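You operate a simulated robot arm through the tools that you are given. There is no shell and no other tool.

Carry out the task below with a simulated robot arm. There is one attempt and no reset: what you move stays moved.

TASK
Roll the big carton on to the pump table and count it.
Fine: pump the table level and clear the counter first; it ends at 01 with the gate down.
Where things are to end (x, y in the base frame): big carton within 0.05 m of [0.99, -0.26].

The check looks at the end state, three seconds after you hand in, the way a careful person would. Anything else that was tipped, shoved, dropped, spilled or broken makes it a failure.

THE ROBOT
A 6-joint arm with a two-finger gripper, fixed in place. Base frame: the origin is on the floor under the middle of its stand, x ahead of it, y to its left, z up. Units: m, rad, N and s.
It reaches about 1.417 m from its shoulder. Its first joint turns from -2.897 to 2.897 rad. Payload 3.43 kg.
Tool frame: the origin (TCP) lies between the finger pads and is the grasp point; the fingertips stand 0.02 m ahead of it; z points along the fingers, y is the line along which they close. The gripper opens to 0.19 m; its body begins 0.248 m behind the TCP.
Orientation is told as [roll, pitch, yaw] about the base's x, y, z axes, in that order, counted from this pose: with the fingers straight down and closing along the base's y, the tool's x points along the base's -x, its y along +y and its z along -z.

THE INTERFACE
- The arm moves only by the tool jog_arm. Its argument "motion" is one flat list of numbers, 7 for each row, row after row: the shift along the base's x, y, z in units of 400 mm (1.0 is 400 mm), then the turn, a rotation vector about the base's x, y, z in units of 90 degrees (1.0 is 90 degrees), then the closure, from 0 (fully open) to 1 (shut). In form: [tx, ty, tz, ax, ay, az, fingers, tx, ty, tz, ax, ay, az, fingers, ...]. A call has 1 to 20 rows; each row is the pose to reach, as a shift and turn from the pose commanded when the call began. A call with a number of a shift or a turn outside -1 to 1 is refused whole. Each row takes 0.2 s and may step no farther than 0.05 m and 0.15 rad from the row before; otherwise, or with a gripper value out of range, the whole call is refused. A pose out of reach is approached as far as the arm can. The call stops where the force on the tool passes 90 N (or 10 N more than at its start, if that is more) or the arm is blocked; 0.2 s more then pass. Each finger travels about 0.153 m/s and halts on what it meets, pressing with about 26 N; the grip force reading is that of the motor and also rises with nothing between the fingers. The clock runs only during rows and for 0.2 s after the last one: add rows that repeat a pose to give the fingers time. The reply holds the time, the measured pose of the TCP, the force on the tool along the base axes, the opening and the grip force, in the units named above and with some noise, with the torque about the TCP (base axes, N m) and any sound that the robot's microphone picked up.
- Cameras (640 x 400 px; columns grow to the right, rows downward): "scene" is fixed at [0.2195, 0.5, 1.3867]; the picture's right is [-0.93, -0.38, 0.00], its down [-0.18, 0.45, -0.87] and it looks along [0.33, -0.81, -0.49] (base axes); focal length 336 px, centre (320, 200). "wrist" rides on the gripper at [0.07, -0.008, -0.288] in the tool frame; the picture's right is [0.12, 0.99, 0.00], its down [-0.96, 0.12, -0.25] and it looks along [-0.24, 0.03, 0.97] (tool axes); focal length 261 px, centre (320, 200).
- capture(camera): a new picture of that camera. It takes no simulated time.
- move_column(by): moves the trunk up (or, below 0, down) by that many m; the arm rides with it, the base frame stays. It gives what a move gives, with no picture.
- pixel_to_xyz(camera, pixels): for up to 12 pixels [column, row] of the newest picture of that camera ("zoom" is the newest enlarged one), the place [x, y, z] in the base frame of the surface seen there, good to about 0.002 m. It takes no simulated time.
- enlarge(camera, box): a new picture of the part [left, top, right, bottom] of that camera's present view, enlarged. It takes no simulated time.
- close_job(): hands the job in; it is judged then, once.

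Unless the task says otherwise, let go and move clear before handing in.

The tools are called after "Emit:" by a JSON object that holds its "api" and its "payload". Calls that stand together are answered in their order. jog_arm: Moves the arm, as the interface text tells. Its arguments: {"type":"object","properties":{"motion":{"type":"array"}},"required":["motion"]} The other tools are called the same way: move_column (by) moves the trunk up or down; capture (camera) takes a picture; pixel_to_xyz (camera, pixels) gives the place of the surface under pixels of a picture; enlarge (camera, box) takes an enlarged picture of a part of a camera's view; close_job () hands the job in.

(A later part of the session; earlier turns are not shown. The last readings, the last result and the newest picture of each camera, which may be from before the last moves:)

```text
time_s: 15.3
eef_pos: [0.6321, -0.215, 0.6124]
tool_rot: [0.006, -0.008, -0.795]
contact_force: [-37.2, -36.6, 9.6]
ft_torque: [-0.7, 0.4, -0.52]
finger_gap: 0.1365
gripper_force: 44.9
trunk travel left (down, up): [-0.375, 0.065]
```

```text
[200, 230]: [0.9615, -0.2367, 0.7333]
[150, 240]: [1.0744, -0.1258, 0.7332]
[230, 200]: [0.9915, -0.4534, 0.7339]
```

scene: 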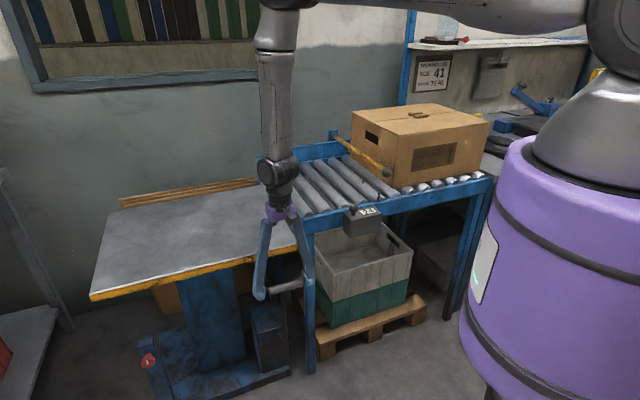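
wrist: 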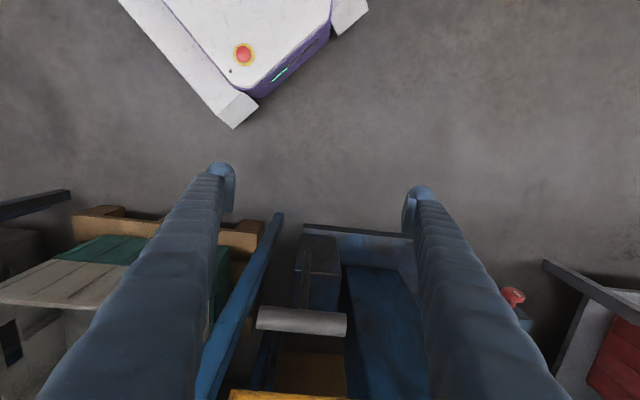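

The table is at 0.7335, so a 14 cm stroke gives 3.2 cm and I need about 8.65 cm more. I'll trim the u bias and do another full stroke.

Emit:
{"api": "jog_arm", "payload": {"motion": [-0.0028, -0.0028, 0, 0, 0, 0, 1, -0.0382, 0.0326, -0.0158, 0, 0, 0, 1, -0.0735, 0.0679, -0.0335, 0, 0, 0, 1, -0.1089, 0.1033, -0.0538, 0, 0, 0, 1, -0.1442, 0.1386, -0.076, 0, 0, 0, 1, -0.1796, 0.174, -0.1008, 0, 0, 0, 1, -0.2149, 0.2093, -0.1275, 0, 0, 0, 1, -0.2503, 0.2447, -0.1565, 0, 0, 0, 1, -0.2149, 0.2093, -0.1275, 0, 0, 0, 1, -0.1442, 0.1386, -0.076, 0, 0, 0, 1, -0.0735, 0.0679, -0.0335, 0, 0, 0, 1, -0.0028, -0.0028, 0, 0, 0, 0, 1, -0.0028, -0.0028, 0, 0, 0, 0, 1]}}

Emit:
{"api": "capture", "payload": {"camera": "scene"}}

Emit:
{"api": "pixel_to_xyz", "payload": {"camera": "scene", "pixels": [[200, 225], [150, 235], [230, 195]]}}

```text
time_s: 18.1
eef_pos: [0.6328, -0.2158, 0.6115]
tool_rot: [0.004, -0.005, -0.795]
contact_force: [-41.8, -41.6, 5.2]
ft_torque: [-0.24, -0.14, 0.12]
finger_gap: 0.1366
gripper_force: 45.0
trunk travel left (down, up): [-0.375, 0.065]
```

```text
taken
```

scene: 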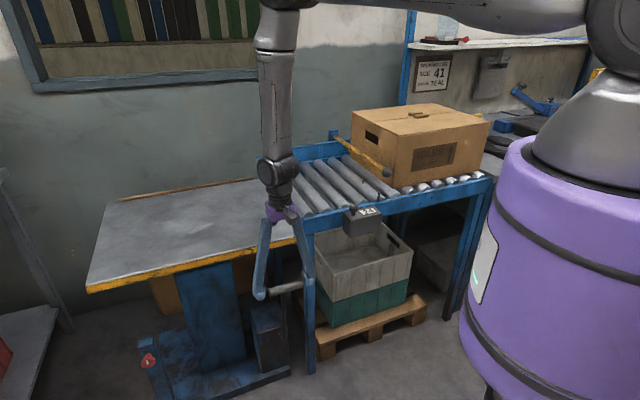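

```text
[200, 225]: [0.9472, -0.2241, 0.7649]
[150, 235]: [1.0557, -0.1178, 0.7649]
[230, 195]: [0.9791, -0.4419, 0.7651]
```

The table is at 0.765 with 5.5 cm to go. I'll do one more full stroke, trimming the -59 N u bias a little further.

Emit:
{"api": "jog_arm", "payload": {"motion": [-0.004, -0.004, 0, 0, 0, 0, 1, -0.0394, 0.0314, -0.0158, 0, 0, 0, 1, -0.0747, 0.0667, -0.0335, 0, 0, 0, 1, -0.1101, 0.1021, -0.0538, 0, 0, 0, 1, -0.1454, 0.1374, -0.076, 0, 0, 0, 1, -0.1808, 0.1728, -0.1008, 0, 0, 0, 1, -0.2161, 0.2081, -0.1275, 0, 0, 0, 1, -0.2515, 0.2435, -0.1565, 0, 0, 0, 1, -0.2161, 0.2081, -0.1275, 0, 0, 0, 1, -0.1454, 0.1374, -0.076, 0, 0, 0, 1, -0.0747, 0.0667, -0.0335, 0, 0, 0, 1, -0.004, -0.004, 0, 0, 0, 0, 1, -0.004, -0.004, 0, 0, 0, 0, 1]}}

Emit:
{"api": "capture", "payload": {"camera": "scene"}}

Emit:
{"api": "pixel_to_xyz", "payload": {"camera": "scene", "pixels": [[200, 220], [150, 230], [230, 190], [250, 235], [110, 270]]}}

```text
time_s: 20.9
eef_pos: [0.6318, -0.2172, 0.6098]
tool_rot: [0.005, -0.009, -0.793]
contact_force: [2.2, -0.1, 0.6]
ft_torque: [0.05, 0.01, 0.02]
finger_gap: 0.0
gripper_force: 34.1
trunk travel left (down, up): [-0.375, 0.065]
```

```text
taken
```

scene: 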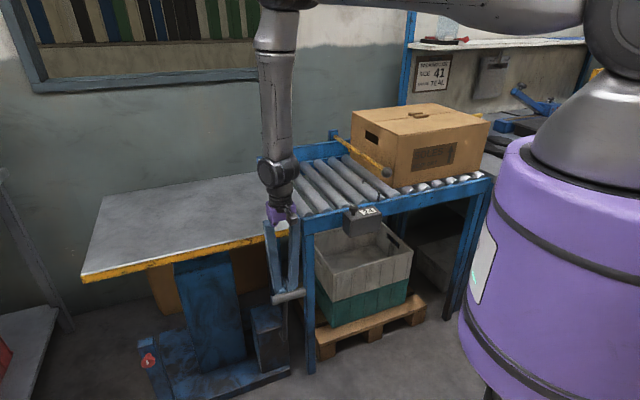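

```text
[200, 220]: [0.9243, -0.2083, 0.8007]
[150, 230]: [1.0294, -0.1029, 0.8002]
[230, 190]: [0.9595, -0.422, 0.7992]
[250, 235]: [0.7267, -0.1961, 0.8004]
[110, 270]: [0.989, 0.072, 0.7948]
```

The grip slipped again on this stroke (gap 0), but the table reached 0.800. I'll look at where the lever and fingers are now.

Emit:
{"api": "enlarge", "payload": {"camera": "scene", "box": [230, 230, 350, 380]}}

Emit:
{"api": "capture", "payload": {"camera": "wrist"}}

Emit:
{"api": "enlarge", "payload": {"camera": "wrist", "box": [220, 130, 440, 300]}}

```text
2.67 times, centred on (290, 305) of scene
```

zoom: 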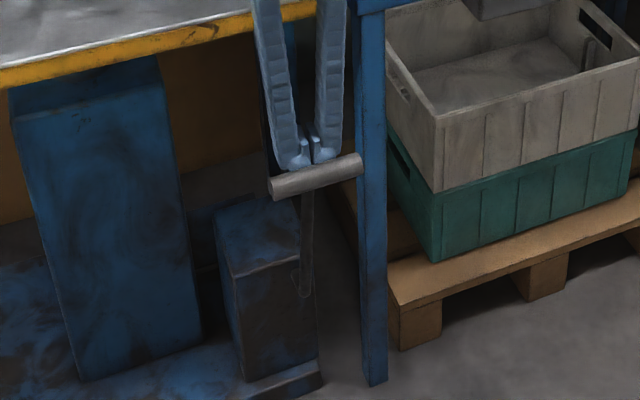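

```text
taken
```

wrist: 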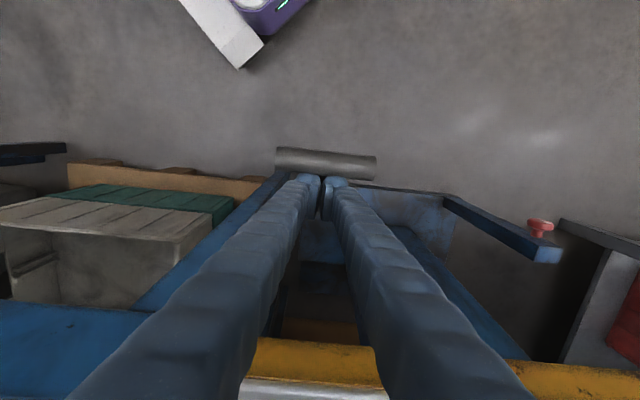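

```text
2.35 times, centred on (330, 215) of wrist
```

zoom: 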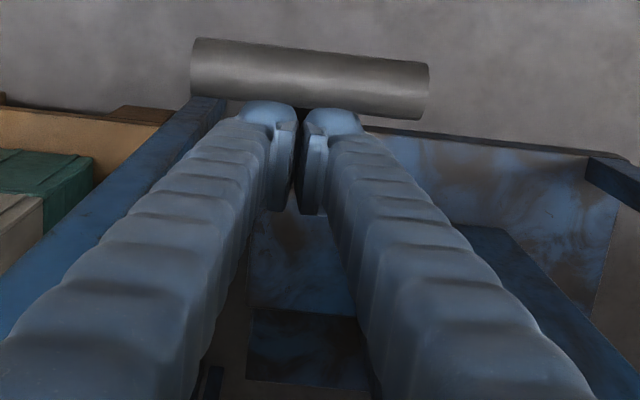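

The closed fingers now sit on the inside of the handle, which leans outward against them. That is ideal for pushing it straight out. I'll locate the handle precisely.

Emit:
{"api": "pixel_to_xyz", "payload": {"camera": "wrist", "pixels": [[280, 158], [325, 162], [370, 167], [325, 168], [310, 178], [338, 182], [310, 230], [300, 350]]}}

Emit:
{"api": "pixel_to_xyz", "payload": {"camera": "scene", "pixels": [[275, 299], [290, 296], [303, 291], [288, 289]]}}

```text
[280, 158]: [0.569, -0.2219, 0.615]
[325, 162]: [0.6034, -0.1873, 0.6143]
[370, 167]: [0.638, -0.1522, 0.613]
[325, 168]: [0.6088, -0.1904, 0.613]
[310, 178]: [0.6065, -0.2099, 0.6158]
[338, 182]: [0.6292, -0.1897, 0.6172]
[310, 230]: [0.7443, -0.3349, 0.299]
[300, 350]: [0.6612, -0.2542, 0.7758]
```

```text
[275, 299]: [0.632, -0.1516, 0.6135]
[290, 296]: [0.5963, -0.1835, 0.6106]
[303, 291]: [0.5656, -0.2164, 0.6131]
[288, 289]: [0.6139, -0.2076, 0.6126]
```

The handle is at about t=-0.559, resting on the outer side of the fingers. I'll open the fingers slightly to straddle the shaft, lower a little, and push outward about 7 cm. That should bring the table near 0.816.

Emit:
{"api": "jog_arm", "payload": {"motion": [0.002, 0.002, 0, 0, 0, 0, 0.81, 0.002, 0.002, 0, 0, 0, 0, 0.81, 0.002, 0.002, -0.018, 0, 0, 0, 0.81, 0.002, 0.002, -0.036, 0, 0, 0, 0.81]}}

Emit:
{"api": "enlarge", "payload": {"camera": "wrist", "box": [220, 130, 440, 300]}}

```text
time_s: 21.9
eef_pos: [0.6318, -0.2162, 0.5967]
tool_rot: [0.001, -0.009, -0.792]
contact_force: [1.4, -2.5, -0.5]
ft_torque: [0.01, 0.0, 0.04]
finger_gap: 0.0362
gripper_force: 0.1
trunk travel left (down, up): [-0.375, 0.065]
```

```text
2.35 times, centred on (330, 215) of wrist
```

zoom: 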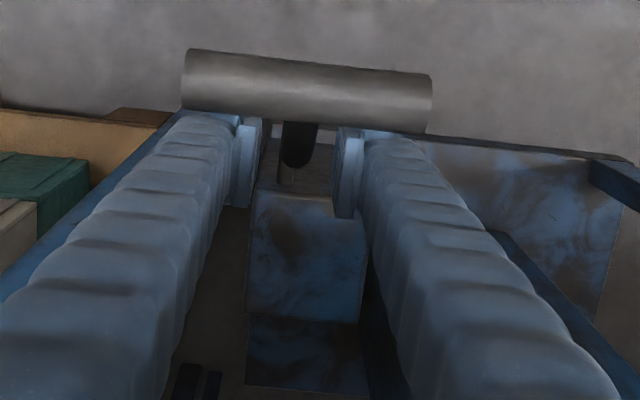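

The fingers straddle the shaft with the handle ahead of them, and there is no stray contact. I'll push outward 7 cm along the arc.

Emit:
{"api": "jog_arm", "payload": {"motion": [-0.0354, 0.0354, -0.02, 0, 0, 0, 0.81, -0.0707, 0.0707, -0.042, 0, 0, 0, 0.81, -0.1061, 0.1061, -0.066, 0, 0, 0, 0.81, -0.1237, 0.1237, -0.0795, 0, 0, 0, 0.81, -0.1237, 0.1237, -0.0795, 0, 0, 0, 0.81]}}

Emit:
{"api": "capture", "payload": {"camera": "scene"}}

Emit:
{"api": "pixel_to_xyz", "payload": {"camera": "scene", "pixels": [[200, 220], [150, 230], [230, 190], [245, 225], [210, 205], [180, 200]]}}

```text
time_s: 23.1
eef_pos: [0.5829, -0.167, 0.5662]
tool_rot: [0.003, -0.006, -0.792]
contact_force: [3.3, -3.2, -0.6]
ft_torque: [0.01, -0.11, 0.16]
finger_gap: 0.0361
gripper_force: 0.0
trunk travel left (down, up): [-0.375, 0.065]
```

```text
taken
```

scene: 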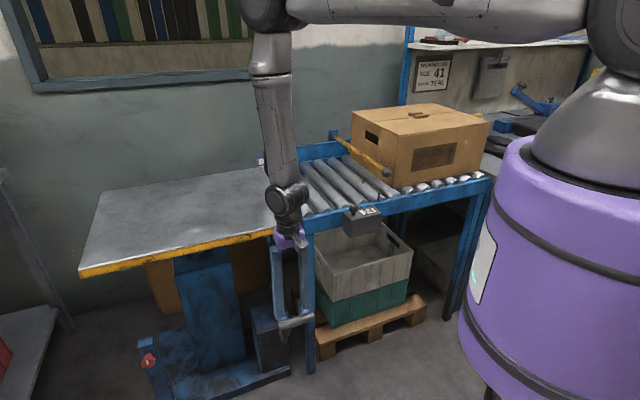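

```text
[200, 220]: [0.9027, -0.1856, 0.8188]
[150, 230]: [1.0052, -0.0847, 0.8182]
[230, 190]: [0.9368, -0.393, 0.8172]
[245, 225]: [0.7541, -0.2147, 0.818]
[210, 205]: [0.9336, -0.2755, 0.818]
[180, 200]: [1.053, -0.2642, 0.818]
```

The table reads 0.818, only 2 mm under the rollers. I'll check it against the red mark and roller tops before the last touch.

Emit:
{"api": "enlarge", "payload": {"camera": "scene", "box": [240, 140, 320, 220]}}

Emit:
{"api": "pixel_to_xyz", "payload": {"camera": "scene", "pixels": [[283, 175], [300, 170], [315, 165], [327, 160], [352, 178], [320, 205], [335, 165], [390, 188], [340, 185]]}}

```text
5.00 times, centred on (280, 180) of scene
```

zoom: 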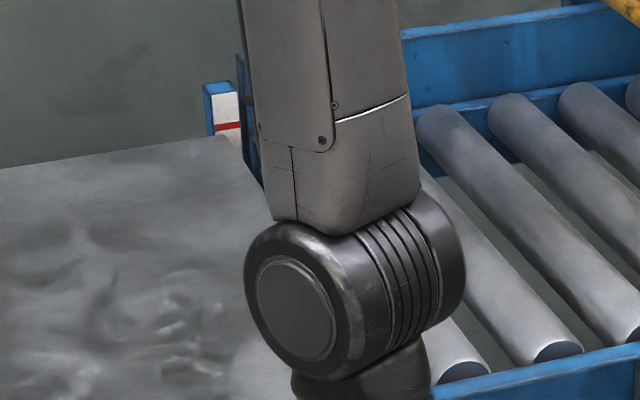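

```text
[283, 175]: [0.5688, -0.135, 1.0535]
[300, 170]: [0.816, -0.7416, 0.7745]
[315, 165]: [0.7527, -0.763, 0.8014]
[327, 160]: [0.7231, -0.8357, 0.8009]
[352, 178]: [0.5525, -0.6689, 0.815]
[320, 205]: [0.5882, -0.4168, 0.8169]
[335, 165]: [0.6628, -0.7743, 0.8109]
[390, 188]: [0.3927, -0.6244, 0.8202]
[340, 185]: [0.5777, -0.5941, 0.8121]
```

The red line is just above the table surface, consistent with being about 2 mm low. I'll push 8 mm more on the lever.

Emit:
{"api": "jog_arm", "payload": {"motion": [-0.0141, 0.0141, -0.0106, 0, 0, 0, 0.81, -0.0141, 0.0141, -0.0106, 0, 0, 0, 0.81]}}

Emit:
{"api": "capture", "payload": {"camera": "scene"}}

Emit:
{"api": "pixel_to_xyz", "payload": {"camera": "scene", "pixels": [[200, 220], [150, 230], [230, 190], [245, 225], [210, 205], [180, 200], [120, 240], [240, 200]]}}

```text
time_s: 23.7
eef_pos: [0.5765, -0.1604, 0.5622]
tool_rot: [0.005, -0.011, -0.792]
contact_force: [5.6, -5.7, -1.5]
ft_torque: [-0.02, -0.15, 0.2]
finger_gap: 0.0357
gripper_force: 0.1
trunk travel left (down, up): [-0.375, 0.065]
```

```text
taken
```

scene: 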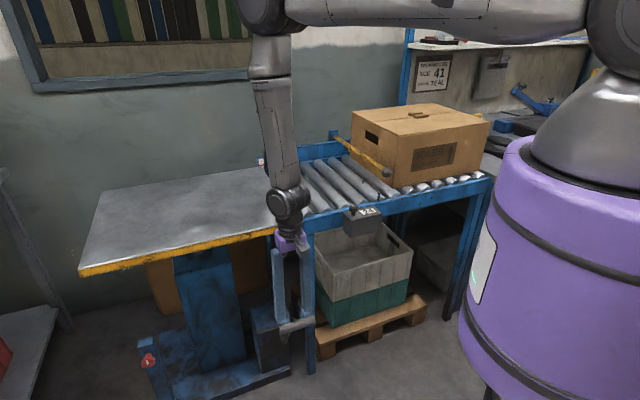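

```text
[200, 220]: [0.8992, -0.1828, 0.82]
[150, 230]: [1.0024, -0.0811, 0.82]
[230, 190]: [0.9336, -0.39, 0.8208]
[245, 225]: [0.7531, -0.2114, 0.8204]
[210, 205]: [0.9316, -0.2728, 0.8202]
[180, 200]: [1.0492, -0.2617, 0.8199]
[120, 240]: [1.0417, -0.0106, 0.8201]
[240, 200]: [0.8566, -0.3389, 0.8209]
```

The table top now reads 0.820 everywhere, level with the rollers. I'll guide the lever part-way back, then lift clear so it returns to rest.

Emit:
{"api": "jog_arm", "payload": {"motion": [0.035, -0.035, 0.0265, 0, 0, 0, 0.81, 0.07, -0.07, 0.05, 0, 0, 0, 0.81, 0.097, -0.097, 0.0675, 0, 0, 0, 0.81, 0.097, -0.097, 0.12, 0, 0, 0, 0.81, 0.09, -0.09, 0.22, 0, 0, 0, 0.81, 0.085, -0.085, 0.34, 0, 0, 0, 0.81, 0.08, -0.08, 0.46, 0, 0, 0, 0.81, 0.08, -0.08, 0.58, 0, 0, 0, 0.81, 0.08, -0.08, 0.7, 0, 0, 0, 0.81, 0.08, -0.08, 0.82, 0, 0, 0, 0.81, 0.08, -0.08, 0.9, 0, 0, 0, 0.81]}}

Emit:
{"api": "capture", "payload": {"camera": "scene"}}

Emit:
{"api": "pixel_to_xyz", "payload": {"camera": "scene", "pixels": [[200, 220], [150, 230], [245, 225], [180, 200], [120, 240], [282, 287]]}}

Emit:
{"api": "capture", "payload": {"camera": "wrist"}}

```text
time_s: 26.1
eef_pos: [0.6071, -0.1945, 0.9211]
tool_rot: [0.002, -0.009, -0.792]
contact_force: [0.2, -0.5, -0.7]
ft_torque: [-0.03, -0.05, 0.0]
finger_gap: 0.036
gripper_force: 0.1
trunk travel left (down, up): [-0.375, 0.065]
```

```text
taken
```

scene: 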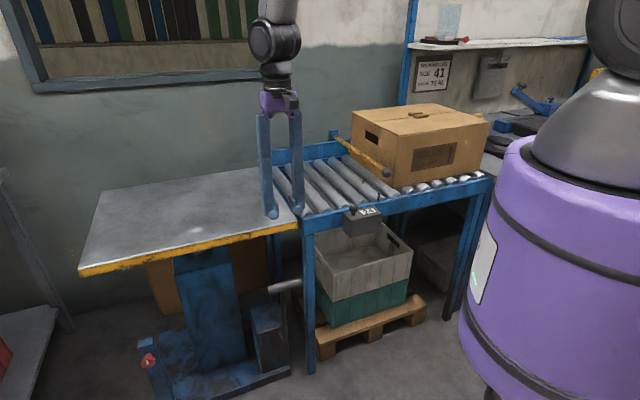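

```text
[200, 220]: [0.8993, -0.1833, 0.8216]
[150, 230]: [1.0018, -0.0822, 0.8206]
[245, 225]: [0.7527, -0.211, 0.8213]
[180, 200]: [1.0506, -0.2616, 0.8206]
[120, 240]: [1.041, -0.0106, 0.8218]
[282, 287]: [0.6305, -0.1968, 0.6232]
```

```text
taken
```

wrist: 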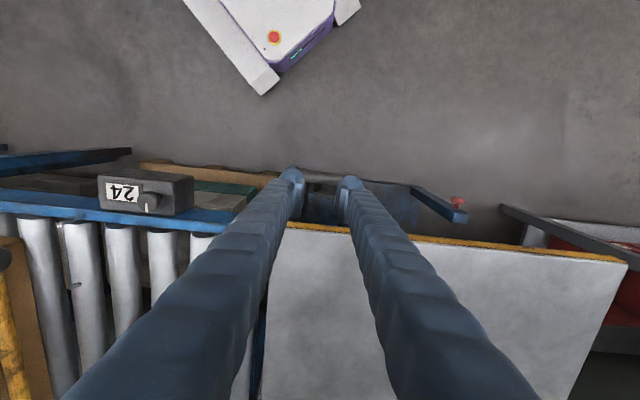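

The lever is back at rest and the table holds at about 0.821, matching the red mark at 0.821. Next is the counter, so I'll zoom on the level mark and the knob.

Emit:
{"api": "enlarge", "payload": {"camera": "wrist", "box": [80, 150, 220, 240]}}

Emit:
{"api": "pixel_to_xyz", "payload": {"camera": "wrist", "pixels": [[152, 197], [148, 203], [158, 200], [165, 180], [105, 180], [190, 185], [175, 210], [120, 205], [68, 230], [75, 285], [200, 215]]}}

Emit:
{"api": "enlarge", "payload": {"camera": "scene", "box": [240, 140, 300, 220]}}

Emit:
{"api": "enlarge", "payload": {"camera": "scene", "box": [335, 190, 395, 240]}}

Emit:
{"api": "pixel_to_xyz", "payload": {"camera": "zoom", "pixels": [[190, 140], [190, 160], [170, 160], [210, 160], [190, 180], [190, 200], [190, 215], [250, 200], [300, 190], [150, 230], [350, 250], [200, 300]]}}

```text
4.44 times, centred on (150, 195) of wrist
```

zoom: 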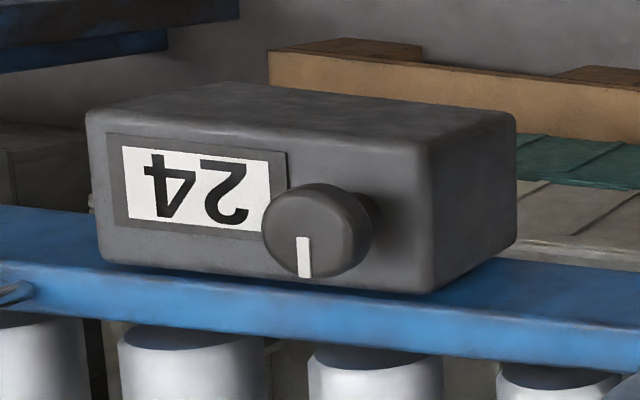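

```text
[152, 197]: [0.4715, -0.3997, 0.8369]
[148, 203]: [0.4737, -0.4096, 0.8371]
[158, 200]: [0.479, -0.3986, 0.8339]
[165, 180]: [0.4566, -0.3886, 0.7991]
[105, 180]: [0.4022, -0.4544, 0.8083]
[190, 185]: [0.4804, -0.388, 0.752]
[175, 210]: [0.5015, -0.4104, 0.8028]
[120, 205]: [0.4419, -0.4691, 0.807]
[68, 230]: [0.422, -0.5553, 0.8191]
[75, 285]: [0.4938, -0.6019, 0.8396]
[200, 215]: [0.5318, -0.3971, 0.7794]
```

```text
5.00 times, centred on (270, 180) of scene
```

zoom: 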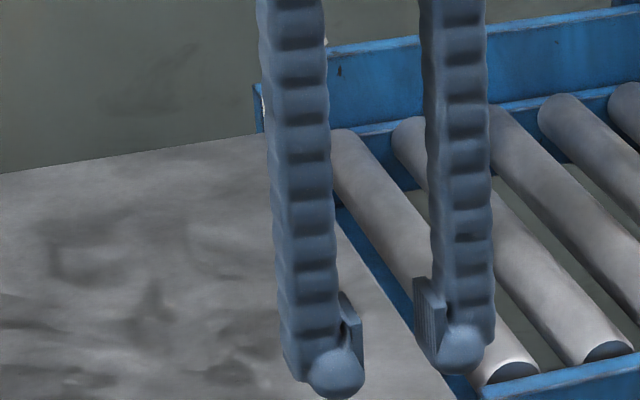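

```text
8.00 times, centred on (365, 215) of scene
```

zoom: 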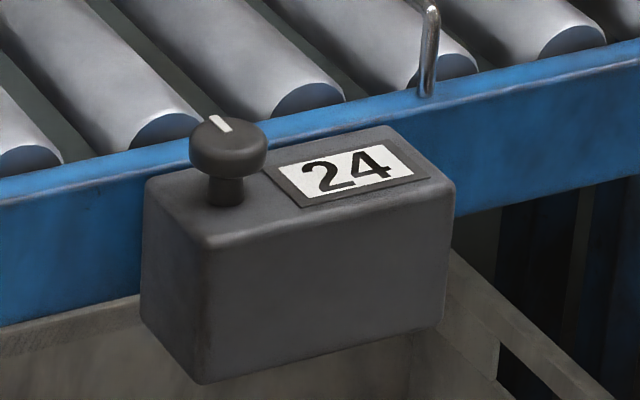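

```text
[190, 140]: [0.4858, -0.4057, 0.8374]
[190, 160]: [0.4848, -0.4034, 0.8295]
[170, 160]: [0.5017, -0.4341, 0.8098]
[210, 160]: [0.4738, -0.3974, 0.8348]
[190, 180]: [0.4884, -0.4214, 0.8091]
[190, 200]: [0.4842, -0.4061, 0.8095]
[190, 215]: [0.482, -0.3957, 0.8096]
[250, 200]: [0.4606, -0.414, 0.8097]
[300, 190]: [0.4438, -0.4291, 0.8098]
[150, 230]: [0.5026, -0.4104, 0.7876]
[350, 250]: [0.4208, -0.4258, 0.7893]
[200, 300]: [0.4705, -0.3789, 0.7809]
```

The knob has a mushroom cap about 31 mm across (top z≈0.8375) on a stem, with its pointer toward the conveyor. I'll pin down its centre.

Emit:
{"api": "pixel_to_xyz", "payload": {"camera": "zoom", "pixels": [[228, 137], [228, 130], [228, 145], [200, 137], [258, 137], [228, 120], [228, 155], [228, 168], [222, 125], [228, 195]]}}

```text
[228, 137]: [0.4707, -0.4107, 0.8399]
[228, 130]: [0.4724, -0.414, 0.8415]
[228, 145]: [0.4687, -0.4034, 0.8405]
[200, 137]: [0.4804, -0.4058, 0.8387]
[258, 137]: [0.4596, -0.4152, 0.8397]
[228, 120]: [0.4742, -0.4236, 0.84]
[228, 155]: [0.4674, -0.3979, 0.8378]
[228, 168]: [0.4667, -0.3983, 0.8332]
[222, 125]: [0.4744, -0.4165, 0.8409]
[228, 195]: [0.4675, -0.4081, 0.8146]
```

The knob centre is at (0.4705, -0.411) with its cap top at z≈0.84. I'll move above it with the fingers moderately open.

Emit:
{"api": "jog_arm", "payload": {"motion": [-0.057, -0.0902, 0.01, 0, 0, 0.0, 0.6, -0.1138, -0.1804, 0.01, 0, 0, 0.0, 0.6, -0.1707, -0.2706, 0.01, 0, 0, 0.0, 0.6, -0.2277, -0.3609, 0.01, 0, 0, 0.0, 0.6, -0.2846, -0.4511, 0.01, 0, 0, 0.0, 0.6, -0.3415, -0.5413, 0.01, 0, 0, 0.0, 0.6, -0.3415, -0.5413, 0.01, 0, 0, 0.0, 0.6]}}

Emit:
{"api": "capture", "payload": {"camera": "wrist"}}

Emit:
{"api": "enlarge", "payload": {"camera": "scene", "box": [310, 130, 430, 250]}}

```text
time_s: 27.7
eef_pos: [0.4715, -0.4096, 0.9264]
tool_rot: [0.005, -0.007, -0.79]
contact_force: [0.1, 0.0, 0.1]
ft_torque: [0.08, 0.05, 0.0]
finger_gap: 0.0761
gripper_force: 0.0
trunk travel left (down, up): [-0.375, 0.065]
```

```text
taken
```

wrist: 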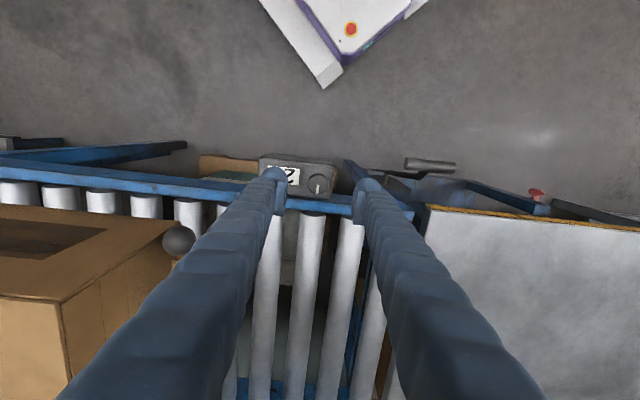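

```text
3.33 times, centred on (370, 190) of scene
```

zoom: 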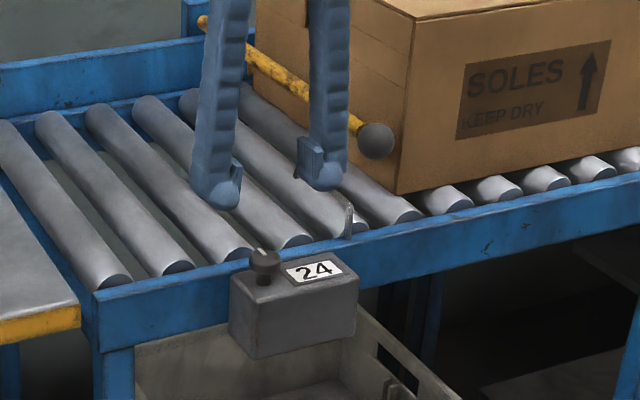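

The gripper is over the knob and clear of the whisker and gate ball. I'll descend onto the cap with the tips staying above the box.

Emit:
{"api": "jog_arm", "payload": {"motion": [-0.0025, -0.0035, -0.08, 0, 0, 0, 0.6, -0.0025, -0.0035, -0.16, 0, 0, 0, 0.6, -0.0025, -0.0035, -0.215, 0, 0, 0, 0.6, -0.0025, -0.0035, -0.215, 0, 0, 0, 0.6]}}

Emit:
{"api": "enlarge", "payload": {"camera": "wrist", "box": [240, 140, 420, 260]}}

Emit:
{"api": "enlarge", "payload": {"camera": "scene", "box": [330, 180, 400, 240]}}

```text
time_s: 28.7
eef_pos: [0.4716, -0.4124, 0.8387]
tool_rot: [0.005, -0.009, -0.792]
contact_force: [0.6, -1.0, 0.2]
ft_torque: [-0.04, -0.02, -0.01]
finger_gap: 0.076
gripper_force: 0.1
trunk travel left (down, up): [-0.375, 0.065]
```

```text
3.33 times, centred on (330, 200) of wrist
```

zoom: 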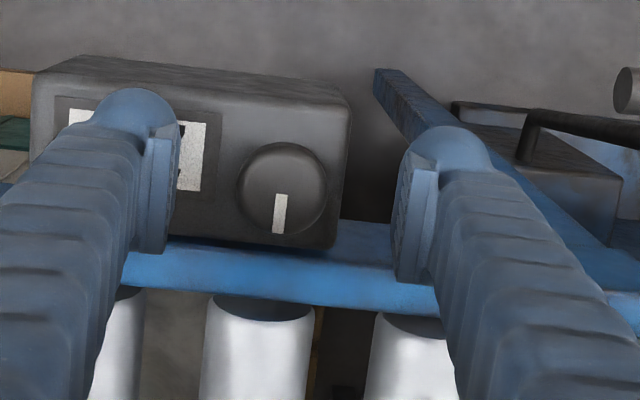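

```text
6.67 times, centred on (365, 210) of scene
```

zoom: 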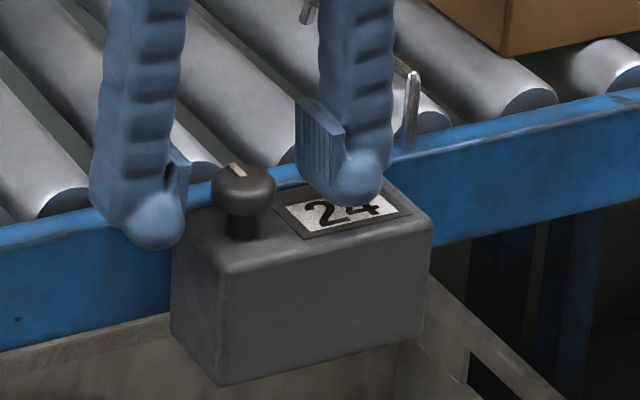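

The knob cap sits centred between the pads. I'll close on it.

Emit:
{"api": "jog_arm", "payload": {"motion": [0, 0, 0, 0, 0, 0, 0.8, 0, 0, 0, 0, 0, 0, 1, 0, 0, 0, 0, 0, 0, 1]}}

Emit:
{"api": "enlarge", "payload": {"camera": "wrist", "box": [240, 140, 420, 260]}}

```text
time_s: 29.5
eef_pos: [0.4719, -0.4125, 0.8385]
tool_rot: [0.004, -0.009, -0.793]
contact_force: [-17.1, -18.2, -3.2]
ft_torque: [-0.27, 0.13, 0.01]
finger_gap: 0.0293
gripper_force: 45.4
trunk travel left (down, up): [-0.375, 0.065]
```

```text
3.33 times, centred on (330, 200) of wrist
```

zoom: 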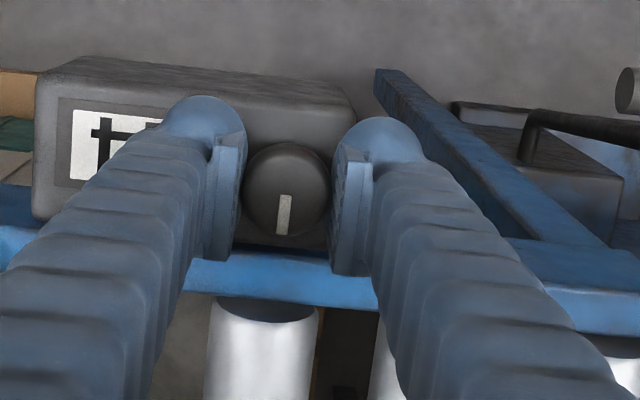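

The knob is gripped (gap 0.029, matching its diameter). I'll turn it clockwise about 32° as a first test and watch the torque and the display.

Emit:
{"api": "jog_arm", "payload": {"motion": [-0.0015, -0.0015, 0, 0, 0, -0.09, 1, -0.0015, -0.0015, 0, 0, 0, -0.18, 1, -0.0015, -0.0015, 0, 0, 0, -0.27, 1, -0.0015, -0.0015, 0, 0, 0, -0.36, 1, -0.0015, -0.0015, 0, 0, 0, -0.36, 1]}}

Emit:
{"api": "enlarge", "payload": {"camera": "wrist", "box": [240, 140, 420, 260]}}

Emit:
{"api": "enlarge", "payload": {"camera": "scene", "box": [330, 180, 400, 240]}}

```text
time_s: 30.7
eef_pos: [0.4711, -0.412, 0.8385]
tool_rot: [0.005, -0.008, -1.359]
contact_force: [2.5, -7.3, -11.9]
ft_torque: [-0.1, -0.04, 0.0]
finger_gap: 0.0295
gripper_force: 44.7
trunk travel left (down, up): [-0.375, 0.065]
```

```text
3.33 times, centred on (330, 200) of wrist
```

zoom: 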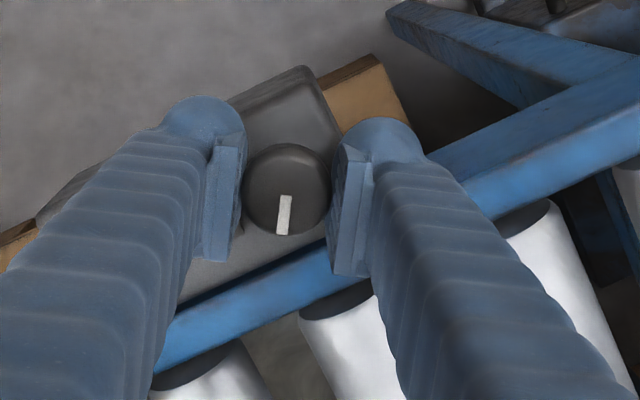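

```text
6.67 times, centred on (365, 210) of scene
```

zoom: 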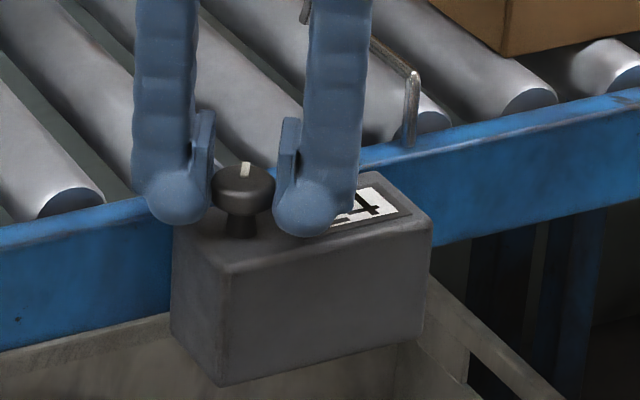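

The knob turns freely with the gripper and the display still reads 24. I'll continue clockwise another 60°.

Emit:
{"api": "jog_arm", "payload": {"motion": [0, 0, 0, 0, 0, -0.09, 1, 0, 0, 0, 0, 0, -0.18, 1, 0, 0, 0, 0, 0, -0.27, 1, 0, 0, 0, 0, 0, -0.36, 1, 0, 0, 0, 0, 0, -0.45, 1, 0, 0, 0, 0, 0, -0.54, 1, 0, 0, 0, 0, 0, -0.63, 1, 0, 0, 0, 0, 0, -0.67, 1, 0, 0, 0, 0, 0, -0.67, 1]}}

Emit:
{"api": "enlarge", "payload": {"camera": "wrist", "box": [240, 140, 420, 260]}}

Emit:
{"api": "enlarge", "payload": {"camera": "scene", "box": [330, 180, 400, 240]}}

```text
time_s: 32.7
eef_pos: [0.4726, -0.4126, 0.8391]
tool_rot: [0.004, -0.01, -2.411]
contact_force: [19.9, -11.0, -2.1]
ft_torque: [-0.06, -0.18, 0.04]
finger_gap: 0.0291
gripper_force: 45.0
trunk travel left (down, up): [-0.375, 0.065]
```

```text
3.33 times, centred on (330, 200) of wrist
```

zoom: 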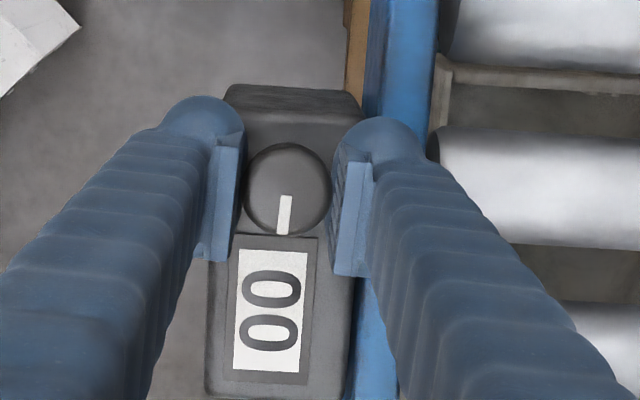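

```text
6.67 times, centred on (365, 210) of scene
```

zoom: 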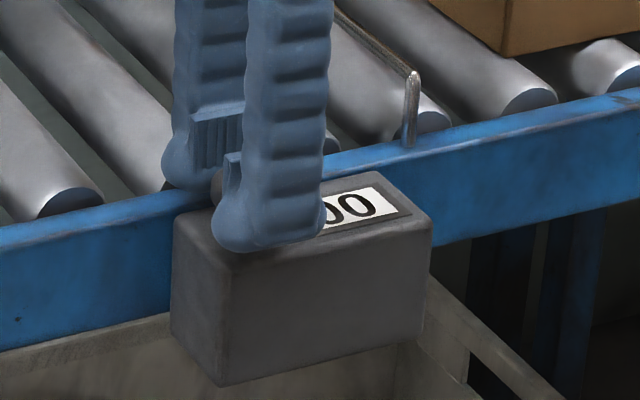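

The counter now reads 00. I'll release the knob and see whether it springs back by itself.

Emit:
{"api": "jog_arm", "payload": {"motion": [0, 0, 0, 0, 0, 0, 0.8, 0, 0, 0, 0, 0, 0, 0.7, 0, 0, 0, 0, 0, 0, 0.7]}}

Emit:
{"api": "enlarge", "payload": {"camera": "wrist", "box": [240, 140, 420, 260]}}

```text
time_s: 33.5
eef_pos: [0.4702, -0.4111, 0.8395]
tool_rot: [0.002, -0.009, -2.409]
contact_force: [0.1, 0.1, -0.3]
ft_torque: [0.02, 0.0, 0.01]
finger_gap: 0.0569
gripper_force: 0.0
trunk travel left (down, up): [-0.375, 0.065]
```

```text
3.33 times, centred on (330, 200) of wrist
```

zoom: 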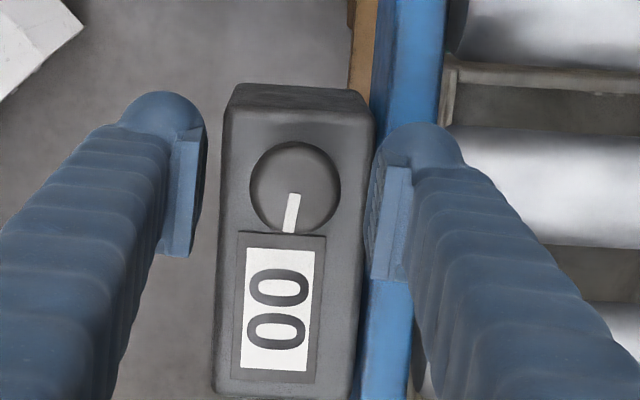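

The display holds 00, but the knob stayed where I turned it. I'll turn it back to its original position so it can't hold the counter in reset, then check the display.

Emit:
{"api": "jog_arm", "payload": {"motion": [0, 0, 0, 0, 0, 0, 1, 0, 0, 0, 0, 0, 0, 1, 0, 0, 0, 0, 0, 0.085, 1, 0, 0, 0, 0, 0, 0.17, 1, 0, 0, 0, 0, 0, 0.255, 1, 0, 0, 0, 0, 0, 0.34, 1, 0, 0, 0, 0, 0, 0.425, 1, 0, 0, 0, 0, 0, 0.51, 1, 0, 0, 0, 0, 0, 0.595, 1, 0, 0, 0, 0, 0, 0.68, 1, 0, 0, 0, 0, 0, 0.765, 1, 0, 0, 0, 0, 0, 0.85, 1, 0, 0, 0, 0, 0, 0.935, 1, 0, 0, 0, 0, 0, 1.0, 1, 0, 0, 0, 0, 0, 1.0, 1, 0, 0, 0, 0, 0, 1.0, 0.7, 0, 0, 0, 0, 0, 1.0, 0.6]}}

Emit:
{"api": "enlarge", "payload": {"camera": "wrist", "box": [240, 140, 420, 260]}}

Emit:
{"api": "enlarge", "payload": {"camera": "scene", "box": [330, 180, 400, 240]}}

```text
time_s: 37.1
eef_pos: [0.4704, -0.4099, 0.8399]
tool_rot: [0.005, -0.006, -0.838]
contact_force: [0.9, 0.1, -0.2]
ft_torque: [0.0, 0.01, 0.01]
finger_gap: 0.0762
gripper_force: 0.0
trunk travel left (down, up): [-0.375, 0.065]
```

```text
3.33 times, centred on (330, 200) of wrist
```

zoom: 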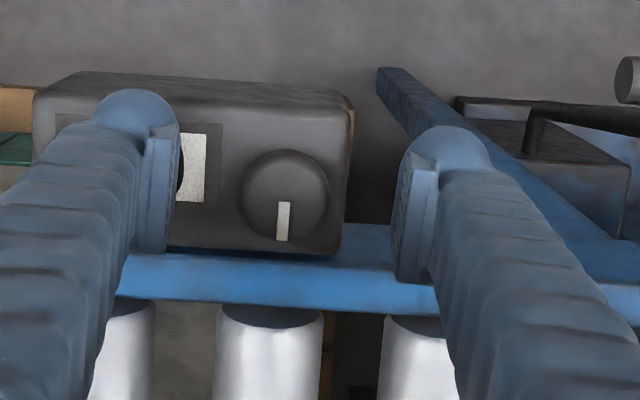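

```text
6.67 times, centred on (365, 210) of scene
```

zoom: 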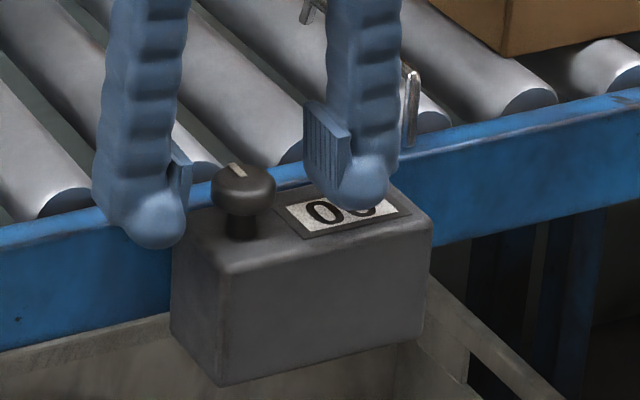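

The counter reads 00 with the knob back in place. Next is the gate: the carton sits only 3 cm behind the bar, so a clamp grip would hit it. I'll scoop the ball up from the near side with closed fingers tilted 45° instead. First I'll lift clear and square the yaw.

Emit:
{"api": "jog_arm", "payload": {"motion": [0, 0, 0.1, 0, 0, 0, 0.6, 0, 0, 0.2, 0, 0, 0.015, 0.6, 0, 0, 0.3, 0, 0, 0.034, 0.8, 0, 0, 0.36, 0, 0, 0.034, 1, 0, 0, 0.36, 0, 0, 0.034, 1]}}

Emit:
{"api": "enlarge", "payload": {"camera": "scene", "box": [320, 110, 430, 230]}}

Emit:
{"api": "pixel_to_xyz", "payload": {"camera": "zoom", "pixels": [[365, 215], [350, 195], [385, 215], [365, 235], [345, 215], [325, 200], [250, 150], [150, 100], [380, 290], [330, 240]]}}

```text
time_s: 38.3
eef_pos: [0.4706, -0.4126, 0.9833]
tool_rot: [0.004, -0.009, -0.788]
contact_force: [0.0, 0.3, -0.2]
ft_torque: [-0.03, 0.0, 0.05]
finger_gap: 0.0
gripper_force: 26.0
trunk travel left (down, up): [-0.375, 0.065]
```

```text
3.33 times, centred on (375, 170) of scene
```

zoom: 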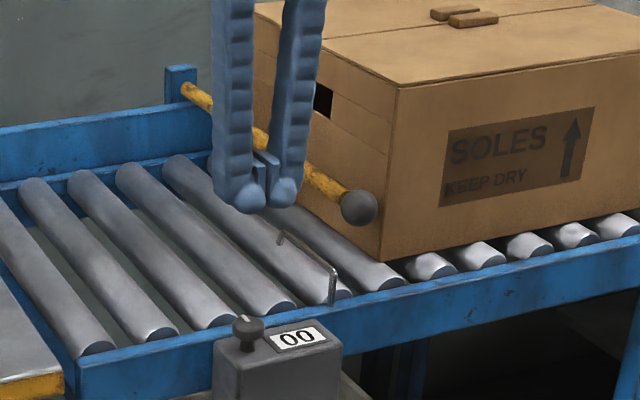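

```text
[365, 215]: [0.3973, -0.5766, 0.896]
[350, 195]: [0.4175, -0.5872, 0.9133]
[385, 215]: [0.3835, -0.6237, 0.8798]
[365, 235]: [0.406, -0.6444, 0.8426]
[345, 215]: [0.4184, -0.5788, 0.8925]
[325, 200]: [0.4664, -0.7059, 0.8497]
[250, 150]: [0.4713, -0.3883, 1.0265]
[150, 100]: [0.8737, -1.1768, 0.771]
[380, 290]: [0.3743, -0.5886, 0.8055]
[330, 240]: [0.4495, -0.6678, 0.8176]
```

The ball centre is about (0.407, -0.592, 0.890). I'll move to a standoff on the near side while tilting the tool 45° so the closed fingers point inward and down.

Emit:
{"api": "jog_arm", "payload": {"motion": [-0.0579, -0.0435, -0.0096, -0.0589, -0.0589, 0, 1, -0.1158, -0.0869, -0.0192, -0.1178, -0.1178, 0, 1, -0.1738, -0.1304, -0.0288, -0.1768, -0.1768, 0, 1, -0.2317, -0.1739, -0.0383, -0.2357, -0.2357, 0, 1, -0.2896, -0.2173, -0.0479, -0.2946, -0.2946, 0, 1, -0.3475, -0.2608, -0.0575, -0.3535, -0.3535, 0, 1, -0.3475, -0.2608, -0.0575, -0.3535, -0.3535, 0, 1]}}

Emit:
{"api": "capture", "payload": {"camera": "scene"}}

Emit:
{"api": "capture", "payload": {"camera": "wrist"}}

```text
time_s: 39.9
eef_pos: [0.3401, -0.5562, 0.9427]
tool_rot: [0.006, -0.795, -0.787]
contact_force: [0.5, -0.7, -0.3]
ft_torque: [0.07, 0.02, 0.0]
finger_gap: 0.0
gripper_force: 25.6
out of reach, approached as far as the arm can: row 5, 6, 7
trunk travel left (down, up): [-0.375, 0.065]
```

```text
taken
```

scene: 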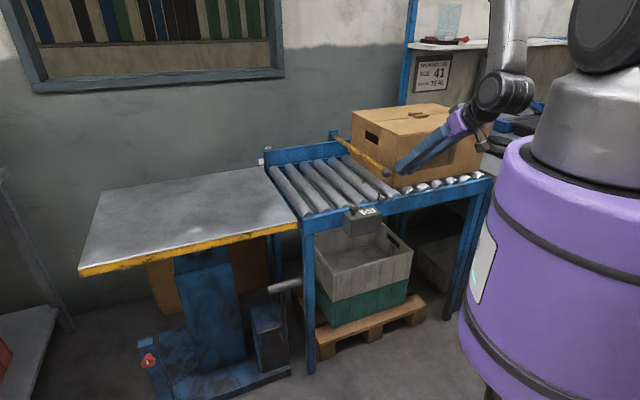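

```text
taken
```

wrist: 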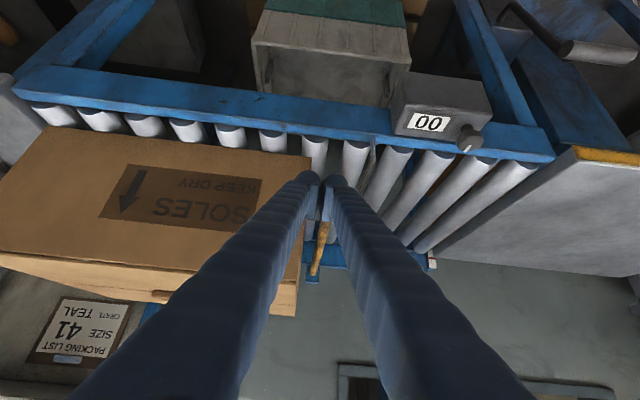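

The arm runs out of room close to its base at this tilt (rows 5–7 out of reach), and the TCP is at s≈-0.153, so I won't push in from here. I'll rise 0.25 m and then lower the trunk, which should give the folded arm room at the same tool pose.

Emit:
{"api": "jog_arm", "payload": {"motion": [0, 0, 0.09, 0, 0, 0, 1, 0, 0, 0.18, 0, 0, 0, 1, 0, 0, 0.27, 0, 0, 0, 1, 0, 0, 0.36, 0, 0, 0, 1, 0, 0, 0.45, 0, 0, 0, 1, 0, 0, 0.54, 0, 0, 0, 1, 0, 0, 0.63, 0, 0, 0, 1, 0, 0, 0.63, 0, 0, 0, 1]}}

```text
time_s: 41.7
eef_pos: [0.3475, -0.5771, 1.1997]
tool_rot: [0.007, -0.789, -0.785]
contact_force: [0.3, 0.2, -0.7]
ft_torque: [0.03, -0.01, 0.03]
finger_gap: 0.0001
gripper_force: 25.9
out of reach, approached as far as the arm can: row 1, 2, 3, 4, 5, 6, 7, 8
trunk travel left (down, up): [-0.375, 0.065]
```

Raising made the reach worse, so the shoulder must sit near z≈1.35 and the fold limit binds when the wrist nears that height; lower and further in should be reachable. I'll raise the trunk a little for margin, then move in and down toward a reachable pose, staying above the carton top for now.

Emit:
{"api": "move_column", "payload": {"by": 0.06}}

Emit:
{"api": "jog_arm", "payload": {"motion": [0.0177, -0.0177, -0.1, 0, 0, 0, 1, 0.0354, -0.0354, -0.2, 0, 0, 0, 1, 0.053, -0.053, -0.3, 0, 0, 0, 1, 0.053, -0.053, -0.4, 0, 0, 0, 1, 0.053, -0.053, -0.4, 0, 0, 0, 1]}}

```text
time_s: 42.7
eef_pos: [0.347, -0.5759, 1.2577]
tool_rot: [0.009, -0.788, -0.786]
contact_force: [-0.9, 0.2, -0.4]
ft_torque: [0.05, -0.01, -0.02]
finger_gap: 0.0
gripper_force: 25.8
trunk travel left (down, up): [-0.435, 0.005]
```

```text
time_s: 43.9
eef_pos: [0.3655, -0.5971, 1.098]
tool_rot: [0.006, -0.791, -0.786]
contact_force: [-0.4, -0.9, 0.4]
ft_torque: [-0.05, 0.03, 0.0]
finger_gap: 0.0004
gripper_force: 26.7
trunk travel left (down, up): [-0.435, 0.005]
```

Reachable now: TCP at (0.366, -0.597, 1.098), i.e. s=-0.164, t=-0.681. I'll align with the ball's line (s≈-0.135, clear of both carton and whisker) and descend on the outer side of the ball.

Emit:
{"api": "jog_arm", "payload": {"motion": [0.051, 0.051, 0, 0, 0, 0, 1, 0.037, 0.065, -0.1, 0, 0, 0, 1, 0.0233, 0.0788, -0.195, 0, 0, 0, 1, 0.005, 0.0963, -0.2825, 0, 0, 0, 1, -0.0123, 0.114, -0.37, 0, 0, 0, 1, -0.0123, 0.114, -0.37, 0, 0, 0, 1]}}

Emit:
{"api": "enlarge", "payload": {"camera": "scene", "box": [330, 110, 450, 220]}}

Emit:
{"api": "capture", "payload": {"camera": "wrist"}}

```text
time_s: 45.3
eef_pos: [0.3619, -0.553, 0.952]
tool_rot: [0.007, -0.789, -0.786]
contact_force: [-0.7, 0.6, -0.7]
ft_torque: [0.02, -0.03, 0.03]
finger_gap: 0.0
gripper_force: 25.7
trunk travel left (down, up): [-0.435, 0.005]
```

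```text
3.64 times, centred on (390, 165) of scene
```

zoom: 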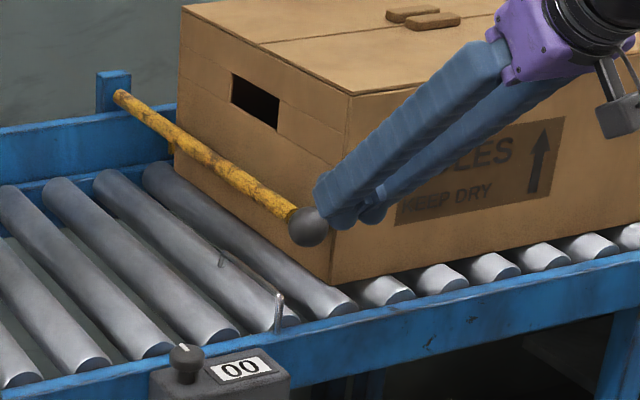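

```text
taken
```

wrist: 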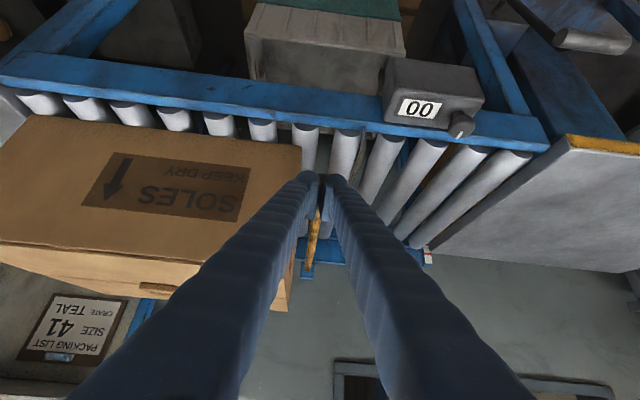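

The alignment is good (s=-0.135, t=-0.647, z=0.952). I'll drop down beside the ball, then slide in under it.

Emit:
{"api": "jog_arm", "payload": {"motion": [-0.0125, 0.0125, -0.08, 0, 0, 0, 1, -0.0125, 0.0125, -0.16, 0, 0, 0, 1, -0.0125, 0.0125, -0.235, 0, 0, 0, 1, 0.01, -0.01, -0.235, 0, 0, 0, 1, 0.035, -0.035, -0.235, 0, 0, 0, 1, 0.035, -0.035, -0.235, 0, 0, 0, 1]}}

Emit:
{"api": "enlarge", "payload": {"camera": "scene", "box": [330, 110, 450, 220]}}

```text
time_s: 46.7
eef_pos: [0.3747, -0.5661, 0.8575]
tool_rot: [0.01, -0.788, -0.786]
contact_force: [-0.1, -0.1, 0.1]
ft_torque: [0.01, 0.03, -0.02]
finger_gap: 0.0
gripper_force: 26.2
trunk travel left (down, up): [-0.435, 0.005]
```

```text
3.64 times, centred on (390, 165) of scene
```

zoom: 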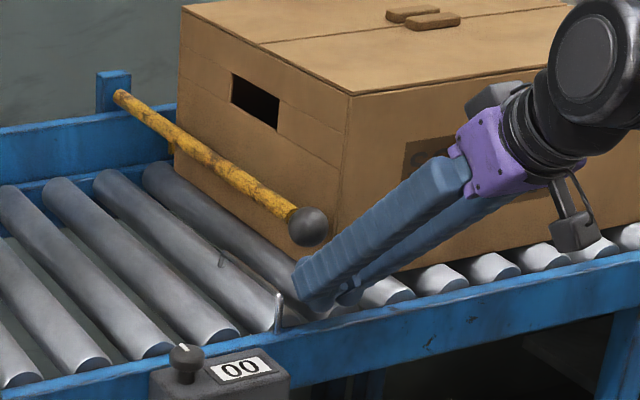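

The fingers are under the ball, the counter still reads 00, and there is no contact. I'll now raise the gate along its hinge arc to about 20° and see how it behaves.

Emit:
{"api": "jog_arm", "payload": {"motion": [0, 0, 0.034, 0, 0, 0, 1, 0.0053, -0.0053, 0.126, 0, 0, 0, 1, 0.0143, -0.0143, 0.2155, 0, 0, 0, 1, 0.0371, -0.0371, 0.2988, 0, 0, 0, 1, 0.0621, -0.0621, 0.378, 0, 0, 0, 1, 0.0621, -0.0621, 0.378, 0, 0, 0, 1]}}

Emit:
{"api": "enlarge", "payload": {"camera": "scene", "box": [310, 90, 450, 220]}}

```text
time_s: 48.1
eef_pos: [0.4012, -0.5922, 1.0098]
tool_rot: [0.008, -0.789, -0.784]
contact_force: [0.4, 0.0, -2.3]
ft_torque: [0.05, 0.05, -0.08]
finger_gap: 0.0
gripper_force: 26.1
trunk travel left (down, up): [-0.435, 0.005]
```

```text
3.08 times, centred on (380, 155) of scene
```

zoom: 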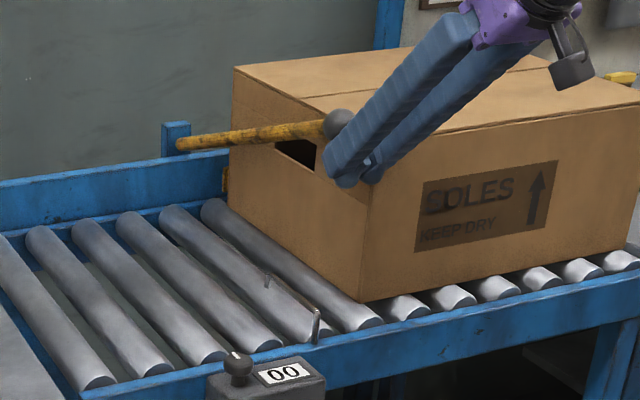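

The gate is lifting smoothly with about 2 N of load. I'll continue along the arc to about 78°.

Emit:
{"api": "jog_arm", "payload": {"motion": [0.0278, -0.0278, 0.084, 0, 0, 0, 1, 0.0601, -0.0601, 0.1638, 0, 0, 0, 1, 0.0917, -0.0917, 0.2255, 0, 0, 0, 1, 0.1356, -0.1356, 0.295, 0, 0, 0, 1, 0.192, -0.192, 0.3705, 0, 0, 0, 1, 0.2468, -0.2468, 0.43, 0, 0, 0, 1, 0.3035, -0.3035, 0.4803, 0, 0, 0, 1, 0.3615, -0.3615, 0.5243, 0, 0, 0, 1, 0.426, -0.426, 0.5813, 0, 0, 0, 1, 0.4946, -0.4946, 0.628, 0, 0, 0, 1, 0.5643, -0.5643, 0.6635, 0, 0, 0, 1, 0.5643, -0.5643, 0.6635, 0, 0, 0, 1]}}

Emit:
{"api": "capture", "payload": {"camera": "scene"}}

Emit:
{"api": "enlarge", "payload": {"camera": "scene", "box": [300, 30, 460, 180]}}

```text
time_s: 50.7
eef_pos: [0.6276, -0.8169, 1.2718]
tool_rot: [0.007, -0.79, -0.785]
contact_force: [0.0, 1.2, 0.1]
ft_torque: [0.0, -0.05, 0.02]
finger_gap: 0.0
gripper_force: 26.3
trunk travel left (down, up): [-0.435, 0.005]
```

```text
taken
```

scene: 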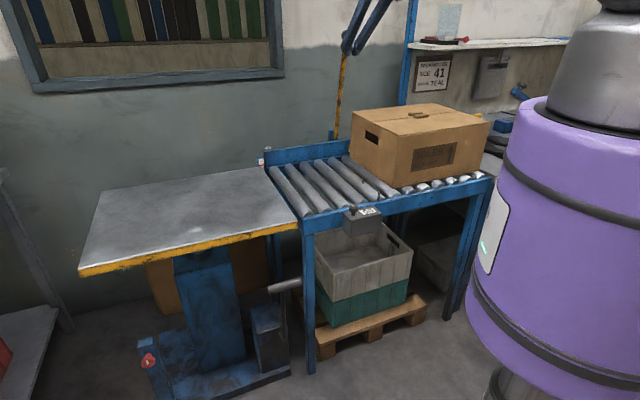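

```text
2.67 times, centred on (380, 105) of scene
```

zoom: 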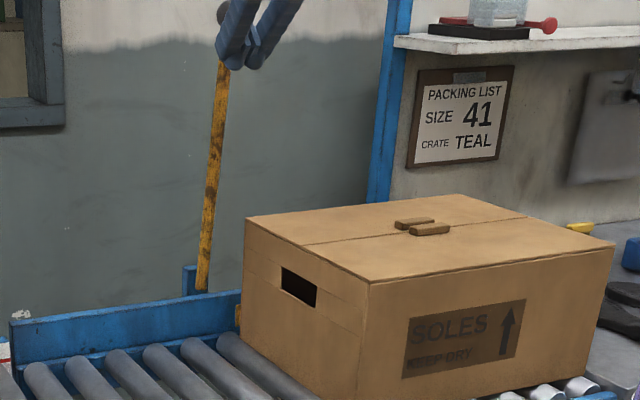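

The gate is at about 80° with almost no load. I'll push it on past vertical, watching for a stop.

Emit:
{"api": "jog_arm", "payload": {"motion": [0.0362, -0.0362, 0.0126, 0, 0, 0, 1, 0.0723, -0.0723, 0.0253, 0, 0, 0, 1, 0.109, -0.109, 0.033, 0, 0, 0, 1, 0.1458, -0.1458, 0.0398, 0, 0, 0, 1, 0.1768, -0.1768, 0.042, 0, 0, 0, 1, 0.2077, -0.2077, 0.0435, 0, 0, 0, 1, 0.2077, -0.2077, 0.0435, 0, 0, 0, 1]}}

Emit:
{"api": "enlarge", "payload": {"camera": "scene", "box": [300, 30, 460, 180]}}

```text
time_s: 51.3
eef_pos: [0.6396, -0.8246, 1.2723]
tool_rot: [0.008, -0.773, -0.785]
contact_force: [-35.5, 39.6, 9.9]
ft_torque: [-0.25, -0.4, 0.08]
finger_gap: 0.006
gripper_force: 34.8
trunk travel left (down, up): [-0.435, 0.005]
stopped in row 2: the force on the tool passed its limit at 112 N (the readings are from after the stop); the commanded pose is now the measured one
```

```text
2.67 times, centred on (380, 105) of scene
```

zoom: 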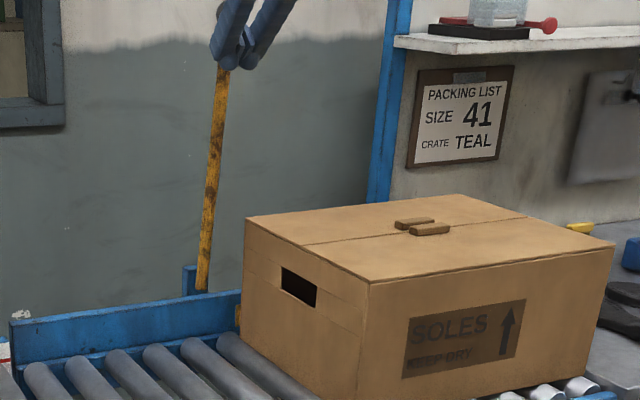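

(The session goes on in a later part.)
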